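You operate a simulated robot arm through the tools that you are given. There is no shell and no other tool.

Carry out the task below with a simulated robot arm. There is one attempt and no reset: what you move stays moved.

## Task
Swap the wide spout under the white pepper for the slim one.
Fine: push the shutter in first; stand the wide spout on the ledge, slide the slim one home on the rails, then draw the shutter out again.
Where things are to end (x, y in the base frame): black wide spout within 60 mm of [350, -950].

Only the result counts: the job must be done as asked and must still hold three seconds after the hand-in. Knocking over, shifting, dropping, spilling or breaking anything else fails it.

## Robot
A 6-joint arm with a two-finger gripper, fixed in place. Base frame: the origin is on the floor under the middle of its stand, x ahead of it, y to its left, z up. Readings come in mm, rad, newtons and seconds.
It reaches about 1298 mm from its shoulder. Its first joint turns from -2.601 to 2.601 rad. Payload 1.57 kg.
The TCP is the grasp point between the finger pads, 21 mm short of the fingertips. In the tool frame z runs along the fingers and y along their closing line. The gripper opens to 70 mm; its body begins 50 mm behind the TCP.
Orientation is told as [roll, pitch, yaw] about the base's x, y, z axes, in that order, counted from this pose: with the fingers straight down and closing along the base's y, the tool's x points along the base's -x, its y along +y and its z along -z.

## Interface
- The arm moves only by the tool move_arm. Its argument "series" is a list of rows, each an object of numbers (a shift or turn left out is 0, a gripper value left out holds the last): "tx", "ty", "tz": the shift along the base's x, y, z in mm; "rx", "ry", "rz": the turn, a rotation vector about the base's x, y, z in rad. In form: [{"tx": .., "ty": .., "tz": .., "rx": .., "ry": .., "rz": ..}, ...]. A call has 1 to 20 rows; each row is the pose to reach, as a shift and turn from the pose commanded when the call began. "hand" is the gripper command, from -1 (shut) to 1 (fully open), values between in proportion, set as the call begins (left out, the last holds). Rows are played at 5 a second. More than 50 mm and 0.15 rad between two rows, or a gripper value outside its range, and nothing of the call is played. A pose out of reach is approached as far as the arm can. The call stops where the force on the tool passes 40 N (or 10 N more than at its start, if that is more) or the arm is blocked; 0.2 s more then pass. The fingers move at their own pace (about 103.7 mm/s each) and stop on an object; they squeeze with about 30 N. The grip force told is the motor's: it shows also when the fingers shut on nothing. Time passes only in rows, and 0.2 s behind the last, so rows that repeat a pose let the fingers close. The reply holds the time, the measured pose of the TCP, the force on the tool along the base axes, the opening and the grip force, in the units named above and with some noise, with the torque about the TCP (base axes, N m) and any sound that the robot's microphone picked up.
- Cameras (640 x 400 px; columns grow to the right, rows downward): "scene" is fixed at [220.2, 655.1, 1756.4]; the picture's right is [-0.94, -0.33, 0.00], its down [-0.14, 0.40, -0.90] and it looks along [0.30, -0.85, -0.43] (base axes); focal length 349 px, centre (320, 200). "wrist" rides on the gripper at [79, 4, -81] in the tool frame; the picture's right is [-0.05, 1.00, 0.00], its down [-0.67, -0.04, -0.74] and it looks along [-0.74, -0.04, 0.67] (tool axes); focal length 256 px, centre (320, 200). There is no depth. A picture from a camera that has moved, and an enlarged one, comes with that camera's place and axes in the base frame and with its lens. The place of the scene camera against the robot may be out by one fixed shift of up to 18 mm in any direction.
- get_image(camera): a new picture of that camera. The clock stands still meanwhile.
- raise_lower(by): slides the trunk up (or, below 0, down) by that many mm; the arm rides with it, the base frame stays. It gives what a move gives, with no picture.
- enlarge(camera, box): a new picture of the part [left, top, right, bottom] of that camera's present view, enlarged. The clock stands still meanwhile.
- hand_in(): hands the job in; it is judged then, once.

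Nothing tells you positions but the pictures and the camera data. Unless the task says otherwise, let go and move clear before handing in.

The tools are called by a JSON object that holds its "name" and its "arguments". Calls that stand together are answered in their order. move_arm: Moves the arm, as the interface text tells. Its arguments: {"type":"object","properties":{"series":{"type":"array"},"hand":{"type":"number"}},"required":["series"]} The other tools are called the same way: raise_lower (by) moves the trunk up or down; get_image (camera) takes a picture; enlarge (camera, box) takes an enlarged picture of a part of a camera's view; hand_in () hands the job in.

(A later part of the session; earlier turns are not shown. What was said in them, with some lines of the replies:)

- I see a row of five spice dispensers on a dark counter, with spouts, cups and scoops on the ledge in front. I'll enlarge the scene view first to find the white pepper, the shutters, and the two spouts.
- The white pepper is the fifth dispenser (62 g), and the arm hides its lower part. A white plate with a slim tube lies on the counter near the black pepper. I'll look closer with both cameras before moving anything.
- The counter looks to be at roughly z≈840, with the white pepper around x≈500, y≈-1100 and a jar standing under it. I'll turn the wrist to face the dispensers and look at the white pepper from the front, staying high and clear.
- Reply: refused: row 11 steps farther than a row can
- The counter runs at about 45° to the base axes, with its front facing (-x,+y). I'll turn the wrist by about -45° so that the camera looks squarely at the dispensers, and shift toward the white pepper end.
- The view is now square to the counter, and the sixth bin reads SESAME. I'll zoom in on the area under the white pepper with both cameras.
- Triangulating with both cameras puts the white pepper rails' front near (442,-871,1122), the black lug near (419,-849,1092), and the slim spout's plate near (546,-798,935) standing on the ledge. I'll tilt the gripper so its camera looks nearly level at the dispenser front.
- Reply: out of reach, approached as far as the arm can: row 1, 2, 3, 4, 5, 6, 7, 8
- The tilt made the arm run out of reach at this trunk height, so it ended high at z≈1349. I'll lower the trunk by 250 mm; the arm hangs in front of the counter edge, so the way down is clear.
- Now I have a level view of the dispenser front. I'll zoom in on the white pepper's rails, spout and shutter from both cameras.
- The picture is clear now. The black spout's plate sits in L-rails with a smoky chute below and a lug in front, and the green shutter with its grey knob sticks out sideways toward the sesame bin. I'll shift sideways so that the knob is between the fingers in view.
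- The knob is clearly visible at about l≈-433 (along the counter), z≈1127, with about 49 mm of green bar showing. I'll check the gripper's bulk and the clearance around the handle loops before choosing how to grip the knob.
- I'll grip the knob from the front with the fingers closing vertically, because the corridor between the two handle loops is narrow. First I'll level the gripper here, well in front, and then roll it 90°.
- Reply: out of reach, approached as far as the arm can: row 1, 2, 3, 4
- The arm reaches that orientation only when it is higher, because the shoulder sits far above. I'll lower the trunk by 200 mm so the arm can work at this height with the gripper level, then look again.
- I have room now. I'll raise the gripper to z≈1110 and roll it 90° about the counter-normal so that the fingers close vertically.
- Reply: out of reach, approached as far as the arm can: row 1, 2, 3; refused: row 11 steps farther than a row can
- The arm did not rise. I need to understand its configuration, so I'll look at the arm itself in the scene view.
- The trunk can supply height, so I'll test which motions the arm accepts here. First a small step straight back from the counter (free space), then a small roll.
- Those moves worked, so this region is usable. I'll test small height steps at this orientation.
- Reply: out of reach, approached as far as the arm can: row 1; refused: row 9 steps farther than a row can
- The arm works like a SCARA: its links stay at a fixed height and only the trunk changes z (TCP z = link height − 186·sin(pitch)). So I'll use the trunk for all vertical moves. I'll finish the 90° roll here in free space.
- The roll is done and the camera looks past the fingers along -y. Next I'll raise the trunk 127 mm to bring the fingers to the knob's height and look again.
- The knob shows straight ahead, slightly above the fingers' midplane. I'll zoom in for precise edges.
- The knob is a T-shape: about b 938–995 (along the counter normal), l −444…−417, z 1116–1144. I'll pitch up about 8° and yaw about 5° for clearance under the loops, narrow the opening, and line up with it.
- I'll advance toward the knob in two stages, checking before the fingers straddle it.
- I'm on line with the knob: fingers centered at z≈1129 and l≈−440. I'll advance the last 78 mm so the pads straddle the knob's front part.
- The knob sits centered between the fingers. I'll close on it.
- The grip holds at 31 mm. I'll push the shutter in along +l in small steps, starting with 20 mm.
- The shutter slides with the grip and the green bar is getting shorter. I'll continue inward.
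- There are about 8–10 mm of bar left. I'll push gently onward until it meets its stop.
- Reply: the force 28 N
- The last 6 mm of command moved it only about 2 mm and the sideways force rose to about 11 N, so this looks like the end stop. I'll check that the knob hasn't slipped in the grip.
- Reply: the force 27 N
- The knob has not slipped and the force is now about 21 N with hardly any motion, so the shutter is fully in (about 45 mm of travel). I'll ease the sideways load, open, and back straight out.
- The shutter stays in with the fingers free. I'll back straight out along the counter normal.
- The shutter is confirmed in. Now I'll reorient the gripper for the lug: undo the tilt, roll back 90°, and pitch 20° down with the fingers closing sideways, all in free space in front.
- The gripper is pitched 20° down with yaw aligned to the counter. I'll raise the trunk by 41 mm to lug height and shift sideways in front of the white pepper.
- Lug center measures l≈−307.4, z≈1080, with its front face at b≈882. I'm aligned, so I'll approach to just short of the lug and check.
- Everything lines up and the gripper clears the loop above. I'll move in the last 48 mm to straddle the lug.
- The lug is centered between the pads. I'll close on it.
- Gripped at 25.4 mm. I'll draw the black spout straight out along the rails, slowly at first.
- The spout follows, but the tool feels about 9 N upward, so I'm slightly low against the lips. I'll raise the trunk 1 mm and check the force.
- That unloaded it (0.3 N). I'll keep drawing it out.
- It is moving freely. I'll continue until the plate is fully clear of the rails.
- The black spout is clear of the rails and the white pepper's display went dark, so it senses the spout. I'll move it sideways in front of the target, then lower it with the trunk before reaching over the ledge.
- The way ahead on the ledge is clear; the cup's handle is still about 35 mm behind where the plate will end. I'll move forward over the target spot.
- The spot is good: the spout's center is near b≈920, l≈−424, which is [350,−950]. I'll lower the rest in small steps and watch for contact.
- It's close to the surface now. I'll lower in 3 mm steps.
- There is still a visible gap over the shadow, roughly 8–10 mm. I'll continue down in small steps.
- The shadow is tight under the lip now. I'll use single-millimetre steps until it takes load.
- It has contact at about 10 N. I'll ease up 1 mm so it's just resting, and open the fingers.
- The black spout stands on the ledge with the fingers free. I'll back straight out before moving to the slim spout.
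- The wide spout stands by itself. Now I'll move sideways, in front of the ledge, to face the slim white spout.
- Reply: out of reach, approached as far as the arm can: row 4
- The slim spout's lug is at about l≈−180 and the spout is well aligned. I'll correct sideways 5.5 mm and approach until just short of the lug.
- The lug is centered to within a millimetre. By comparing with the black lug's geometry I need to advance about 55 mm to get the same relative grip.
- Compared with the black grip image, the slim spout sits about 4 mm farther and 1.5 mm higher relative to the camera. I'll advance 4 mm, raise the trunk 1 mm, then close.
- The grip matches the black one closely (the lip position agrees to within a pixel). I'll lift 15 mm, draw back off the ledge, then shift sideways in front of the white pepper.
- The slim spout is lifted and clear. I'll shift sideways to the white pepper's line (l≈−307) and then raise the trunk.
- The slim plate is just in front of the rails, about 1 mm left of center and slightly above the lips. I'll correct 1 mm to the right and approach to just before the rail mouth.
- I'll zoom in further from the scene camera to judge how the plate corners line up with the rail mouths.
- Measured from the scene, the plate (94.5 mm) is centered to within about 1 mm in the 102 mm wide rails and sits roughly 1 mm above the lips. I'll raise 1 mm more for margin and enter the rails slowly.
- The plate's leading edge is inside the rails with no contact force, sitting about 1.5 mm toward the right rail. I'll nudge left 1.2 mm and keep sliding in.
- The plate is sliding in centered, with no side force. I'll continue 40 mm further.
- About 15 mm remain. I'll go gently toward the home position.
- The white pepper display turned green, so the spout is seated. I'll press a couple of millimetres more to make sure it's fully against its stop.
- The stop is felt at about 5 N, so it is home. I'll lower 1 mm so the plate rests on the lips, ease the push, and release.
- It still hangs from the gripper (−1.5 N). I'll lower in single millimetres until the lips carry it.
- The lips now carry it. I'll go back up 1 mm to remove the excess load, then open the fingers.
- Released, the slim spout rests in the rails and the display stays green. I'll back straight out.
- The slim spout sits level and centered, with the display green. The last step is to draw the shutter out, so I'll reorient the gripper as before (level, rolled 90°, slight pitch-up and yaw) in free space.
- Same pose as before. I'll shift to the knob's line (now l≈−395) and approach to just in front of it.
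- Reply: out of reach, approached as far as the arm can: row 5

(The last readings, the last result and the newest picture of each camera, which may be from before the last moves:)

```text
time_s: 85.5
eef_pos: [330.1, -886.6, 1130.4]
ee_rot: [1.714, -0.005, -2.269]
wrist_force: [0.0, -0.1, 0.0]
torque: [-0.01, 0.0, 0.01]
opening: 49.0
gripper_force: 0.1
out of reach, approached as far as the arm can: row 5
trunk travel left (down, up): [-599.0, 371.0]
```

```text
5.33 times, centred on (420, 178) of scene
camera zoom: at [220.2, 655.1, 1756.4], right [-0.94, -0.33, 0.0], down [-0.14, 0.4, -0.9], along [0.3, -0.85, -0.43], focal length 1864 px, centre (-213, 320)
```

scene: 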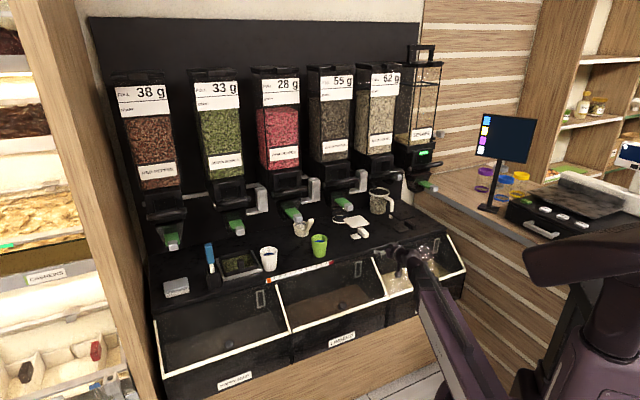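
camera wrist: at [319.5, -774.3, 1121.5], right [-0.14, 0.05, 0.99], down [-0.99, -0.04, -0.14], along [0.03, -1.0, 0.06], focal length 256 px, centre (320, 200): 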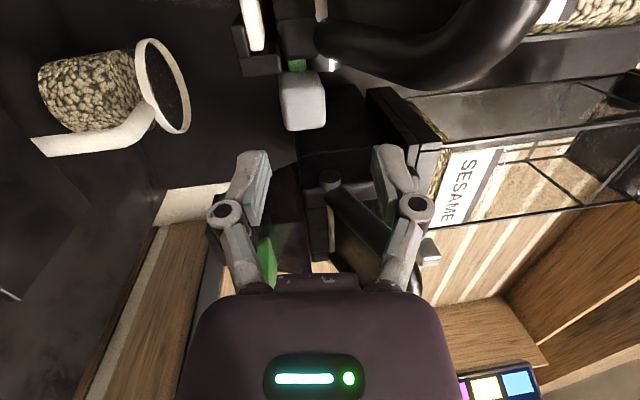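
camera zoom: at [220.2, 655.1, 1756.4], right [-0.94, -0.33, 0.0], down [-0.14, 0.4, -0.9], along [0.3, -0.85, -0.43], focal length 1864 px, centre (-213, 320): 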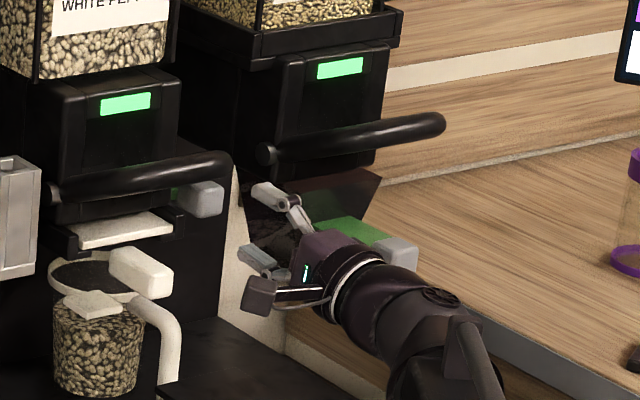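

The knob is directly ahead. I'll advance 79 mm to straddle it as before.

{"name": "move_arm", "arguments": {"series": [{"tx": 18, "ty": -18}, {"tx": 36, "ty": -36}, {"tx": 50, "ty": -50}, {"tx": 55.8, "ty": -55.8}, {"tx": 55.8, "ty": -55.8}]}}

{"name": "get_image", "arguments": {"camera": "wrist"}}

{"name": "enlarge", "arguments": {"camera": "scene", "box": [360, 140, 440, 190]}}

```text
time_s: 86.7
eef_pos: [385.7, -942.2, 1130.7]
ee_rot: [1.714, -0.006, -2.268]
wrist_force: [0.7, 0.3, -0.1]
torque: [0.0, 0.0, -0.02]
opening: 48.8
gripper_force: 0.1
trunk travel left (down, up): [-599.0, 371.0]
```

```text
taken
camera wrist: at [375.2, -831.1, 1121.6], right [-0.14, 0.06, 0.99], down [-0.99, -0.04, -0.14], along [0.03, -1.0, 0.06], focal length 256 px, centre (320, 200)
```

wrist: 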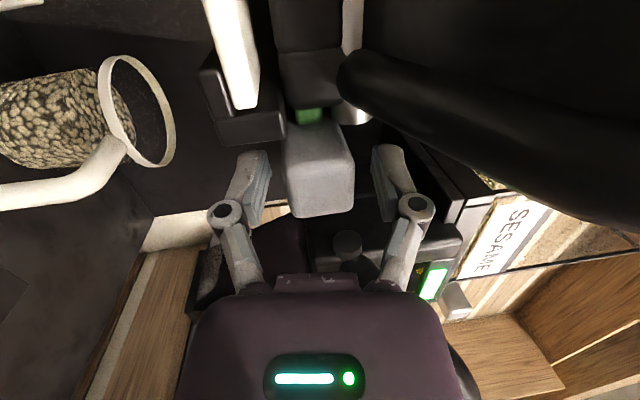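

```text
8.00 times, centred on (400, 165) of scene
camera zoom: at [220.2, 655.1, 1756.4], right [-0.94, -0.33, 0.0], down [-0.14, 0.4, -0.9], along [0.3, -0.85, -0.43], focal length 2796 px, centre (-320, 480)
```

zoom: 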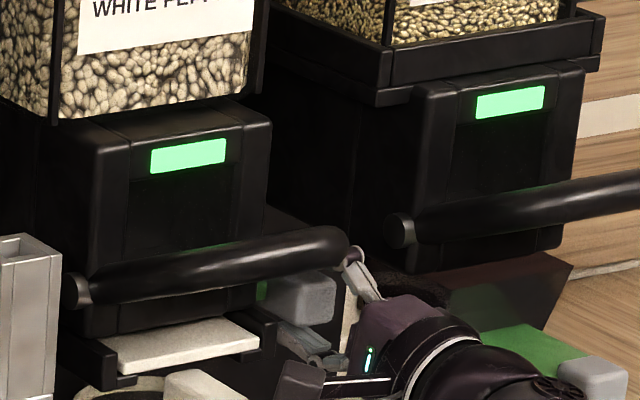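

Aligned with no contact. I'll close on the knob.

{"name": "move_arm", "arguments": {"hand": -1, "series": [{"tx": 0}, {"tx": 0}, {"tx": 0}, {"tx": 0}]}}

{"name": "move_arm", "arguments": {"series": [{"tx": -3, "ty": -3}, {"tx": -6, "ty": -6}, {"tx": -9, "ty": -9}, {"tx": -12, "ty": -12}, {"tx": -12, "ty": -12}]}}

{"name": "get_image", "arguments": {"camera": "wrist"}}

```text
time_s: 87.7
eef_pos: [385.3, -943.9, 1128.9]
ee_rot: [1.713, -0.008, -2.272]
wrist_force: [-14.3, 13.1, -26.8]
torque: [0.82, 0.98, -0.09]
opening: 31.0
gripper_force: 32.2
trunk travel left (down, up): [-599.0, 371.0]
```

```text
time_s: 88.9
eef_pos: [374.4, -957.3, 1129.0]
ee_rot: [1.712, -0.003, -2.268]
wrist_force: [-16.4, 16.8, -31.7]
torque: [0.98, 0.8, 0.17]
opening: 31.8
gripper_force: 32.3
trunk travel left (down, up): [-599.0, 371.0]
```

```text
taken
camera wrist: at [363.6, -845.6, 1120.3], right [-0.14, 0.05, 0.99], down [-0.99, -0.04, -0.14], along [0.03, -1.0, 0.06], focal length 256 px, centre (320, 200)
```

wrist: 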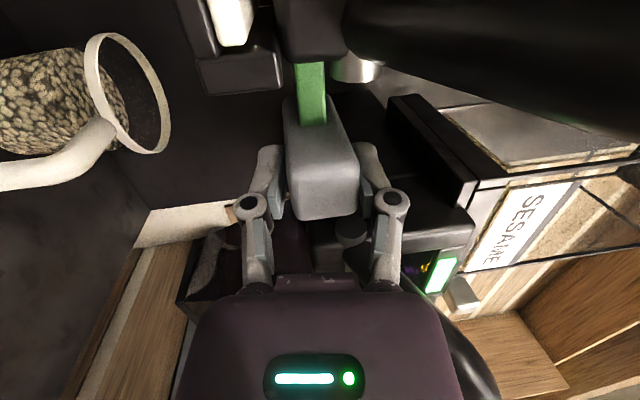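

The shutter moves out with the grip, but the tool feels about 30 N downward because I'm slightly high on the knob. I'll lower the trunk a little to relieve that.

{"name": "raise_lower", "arguments": {"by": -1}}

{"name": "raise_lower", "arguments": {"by": -1}}

```text
time_s: 89.4
eef_pos: [375.0, -957.7, 1129.8]
ee_rot: [1.713, -0.007, -2.269]
wrist_force: [-12.8, 11.7, -20.0]
torque: [0.88, 0.8, -0.24]
opening: 31.6
gripper_force: 31.9
trunk travel left (down, up): [-598.0, 372.0]
```

```text
time_s: 89.9
eef_pos: [373.6, -956.3, 1128.1]
ee_rot: [1.715, -0.005, -2.269]
wrist_force: [-4.8, 4.8, -1.5]
torque: [0.86, 0.93, -0.59]
opening: 31.6
gripper_force: 32.1
trunk travel left (down, up): [-597.0, 373.0]
```

The load is relieved. I'll keep drawing the shutter out.

{"name": "move_arm", "arguments": {"series": [{"tx": -3, "ty": -3}, {"tx": -6, "ty": -6}, {"tx": -9, "ty": -9}, {"tx": -12, "ty": -12}, {"tx": -12, "ty": -12}]}}

{"name": "get_image", "arguments": {"camera": "wrist"}}

{"name": "enlarge", "arguments": {"camera": "scene", "box": [360, 140, 440, 190]}}

```text
time_s: 91.1
eef_pos: [362.9, -967.7, 1128.8]
ee_rot: [1.712, -0.005, -2.269]
wrist_force: [5.3, -4.8, 10.4]
torque: [0.92, 0.54, 0.39]
opening: 31.5
gripper_force: 32.3
trunk travel left (down, up): [-597.0, 373.0]
```

```text
taken
camera wrist: at [353.3, -855.7, 1120.0], right [-0.14, 0.05, 0.99], down [-0.99, -0.04, -0.14], along [0.03, -1.0, 0.06], focal length 256 px, centre (320, 200)
```

wrist: 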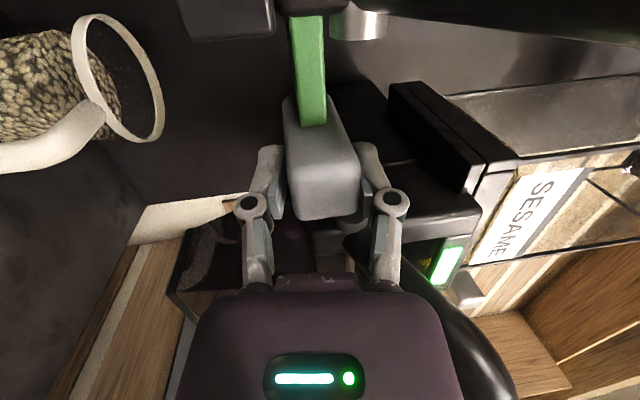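

```text
8.00 times, centred on (400, 165) of scene
camera zoom: at [220.2, 655.1, 1756.4], right [-0.94, -0.33, 0.0], down [-0.14, 0.4, -0.9], along [0.3, -0.85, -0.43], focal length 2796 px, centre (-320, 480)
```

zoom: 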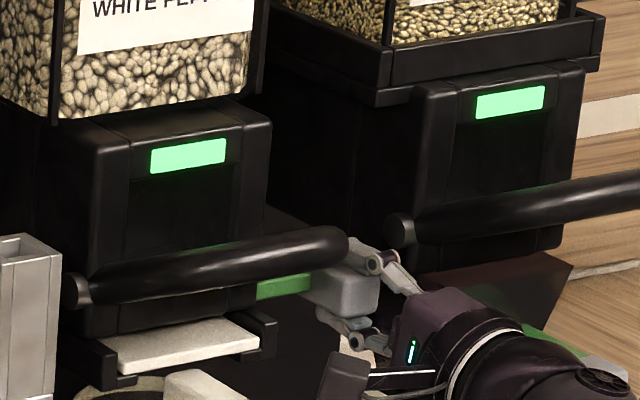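

It is about 33 mm out. I'll continue gently to the outer stop.

{"name": "move_arm", "arguments": {"series": [{"tx": -2, "ty": -2}, {"tx": -4, "ty": -4}, {"tx": -6, "ty": -6}, {"tx": -7.5, "ty": -7.5}, {"tx": -7.5, "ty": -7.5}]}}

{"name": "get_image", "arguments": {"camera": "wrist"}}

{"name": "enlarge", "arguments": {"camera": "scene", "box": [360, 140, 440, 190]}}

```text
time_s: 92.3
eef_pos: [357.0, -973.6, 1129.2]
ee_rot: [1.714, -0.008, -2.266]
wrist_force: [6.0, 14.1, -3.3]
torque: [0.96, 0.77, -0.2]
opening: 31.4
gripper_force: 32.0
trunk travel left (down, up): [-597.0, 373.0]
```

```text
taken
camera wrist: at [347.2, -861.6, 1119.8], right [-0.14, 0.06, 0.99], down [-0.99, -0.04, -0.14], along [0.04, -1.0, 0.06], focal length 256 px, centre (320, 200)
```

wrist: 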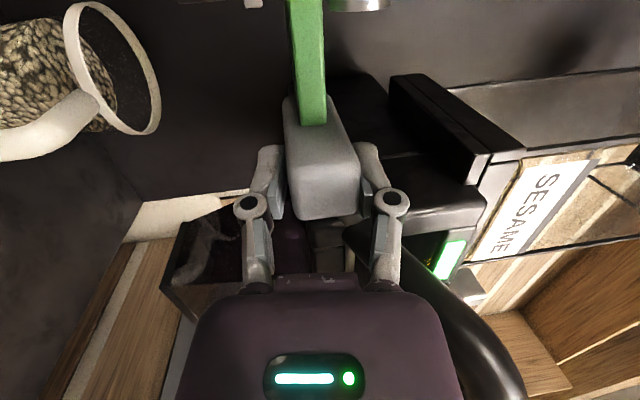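

```text
8.00 times, centred on (400, 165) of scene
camera zoom: at [220.2, 655.1, 1756.4], right [-0.94, -0.33, 0.0], down [-0.14, 0.4, -0.9], along [0.3, -0.85, -0.43], focal length 2796 px, centre (-320, 480)
```

zoom: 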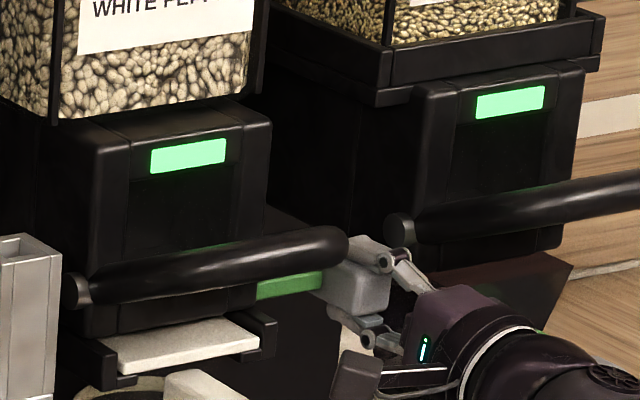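

The resisting force rose to about 14 N, and the green bar shows exactly as much as at the start, so the shutter is fully out. I'll ease the load, open, and back straight out.

{"name": "move_arm", "arguments": {"series": [{"tx": 1, "ty": 1}, {"tx": 1, "ty": 1}]}}

{"name": "move_arm", "arguments": {"hand": 0.4, "series": [{"tx": 0}, {"tx": 0}, {"tx": 0}]}}

{"name": "get_image", "arguments": {"camera": "wrist"}}

```text
time_s: 92.9
eef_pos: [357.4, -972.6, 1128.3]
ee_rot: [1.712, -0.006, -2.266]
wrist_force: [5.3, 8.2, 0.0]
torque: [1.04, 0.59, 0.69]
opening: 31.4
gripper_force: 32.2
trunk travel left (down, up): [-597.0, 373.0]
```

```text
time_s: 93.7
eef_pos: [356.4, -974.2, 1128.7]
ee_rot: [1.715, -0.005, -2.268]
wrist_force: [-0.3, -0.4, -0.3]
torque: [0.02, 0.01, 0.04]
opening: 48.7
gripper_force: 0.1
trunk travel left (down, up): [-597.0, 373.0]
```

```text
taken
camera wrist: at [346.8, -862.3, 1119.5], right [-0.14, 0.05, 0.99], down [-0.99, -0.04, -0.14], along [0.03, -1.0, 0.06], focal length 256 px, centre (320, 200)
```

wrist: 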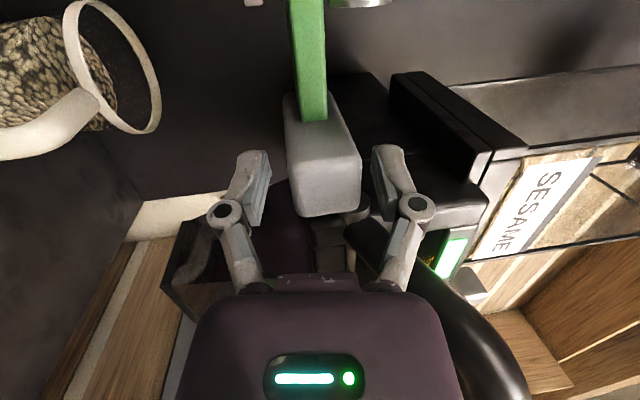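

The knob is released at its original outer position. I'll back straight out along the counter normal.

{"name": "move_arm", "arguments": {"series": [{"tx": -12, "ty": 12}, {"tx": -40, "ty": 40}, {"tx": -72, "ty": 72}, {"tx": -104, "ty": 104}, {"tx": -136, "ty": 136}, {"tx": -168, "ty": 168}, {"tx": -185, "ty": 185}]}}

{"name": "get_image", "arguments": {"camera": "scene"}}

{"name": "enlarge", "arguments": {"camera": "scene", "box": [340, 140, 460, 215]}}

{"name": "enlarge", "arguments": {"camera": "scene", "box": [300, 180, 440, 267]}}

```text
time_s: 95.3
eef_pos: [167.3, -788.7, 1128.8]
ee_rot: [1.715, -0.005, -2.269]
wrist_force: [0.5, 0.3, -1.2]
torque: [-0.02, -0.02, -0.01]
opening: 48.8
gripper_force: 0.1
trunk travel left (down, up): [-597.0, 373.0]
```

```text
taken
```

scene: 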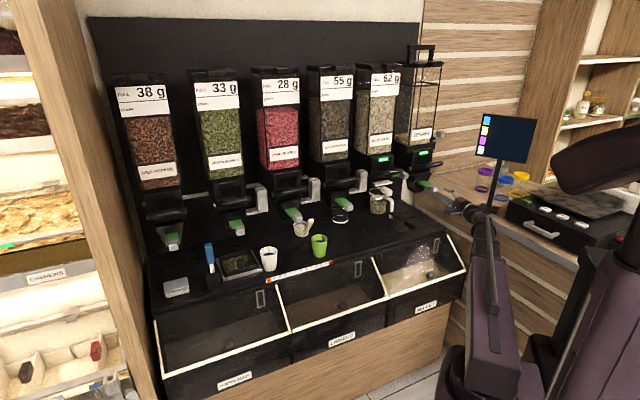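

```text
5.33 times, centred on (400, 178) of scene
camera zoom: at [220.2, 655.1, 1756.4], right [-0.94, -0.33, 0.0], down [-0.14, 0.4, -0.9], along [0.3, -0.85, -0.43], focal length 1864 px, centre (-107, 320)
```

zoom: 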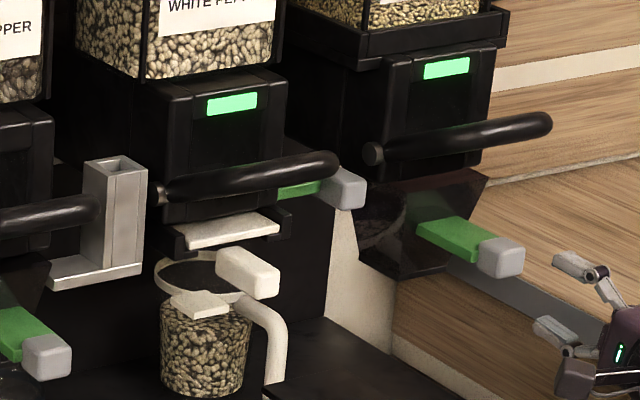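

```text
4.57 times, centred on (370, 224) of scene
camera zoom: at [220.2, 655.1, 1756.4], right [-0.94, -0.33, 0.0], down [-0.14, 0.4, -0.9], along [0.3, -0.85, -0.43], focal length 1597 px, centre (91, 93)
```

zoom: 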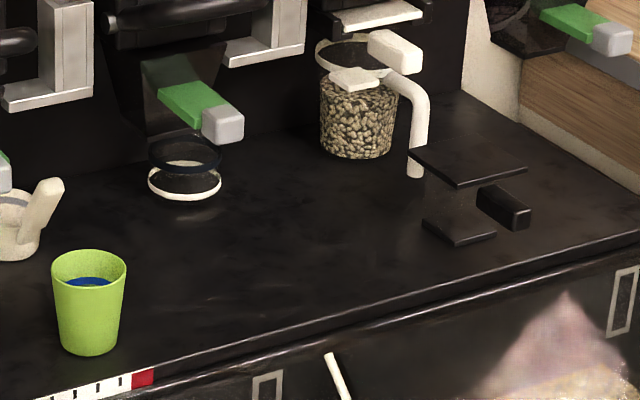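

The slim spout is home with the display green, the shutter is drawn out again, and the black wide spout stands at about [343, −947]. The arm is clear and nothing else was disturbed, so I'm handing in.

{"name": "hand_in", "arguments": {}}

```text
The job is handed in.
```

I swapped the spouts under the white pepper and handed the job in; no verdict has come back yet.

- **Slim spout:** it is fully in on the rails. I pressed it to the stop and let it settle on the lips, and the white pepper's display came back green.
- **Wide spout:** it is standing on the ledge at about [343, -947] by the scene camera, roughly 8 mm from the target.
- **Shutter:** I pushed it in before removing the wide spout. Afterwards I drew it out until it met resistance, and it shows the same length of green bar as at the start.

In the final pictures nothing else had moved or spilled, and the arm was well clear of the counter.
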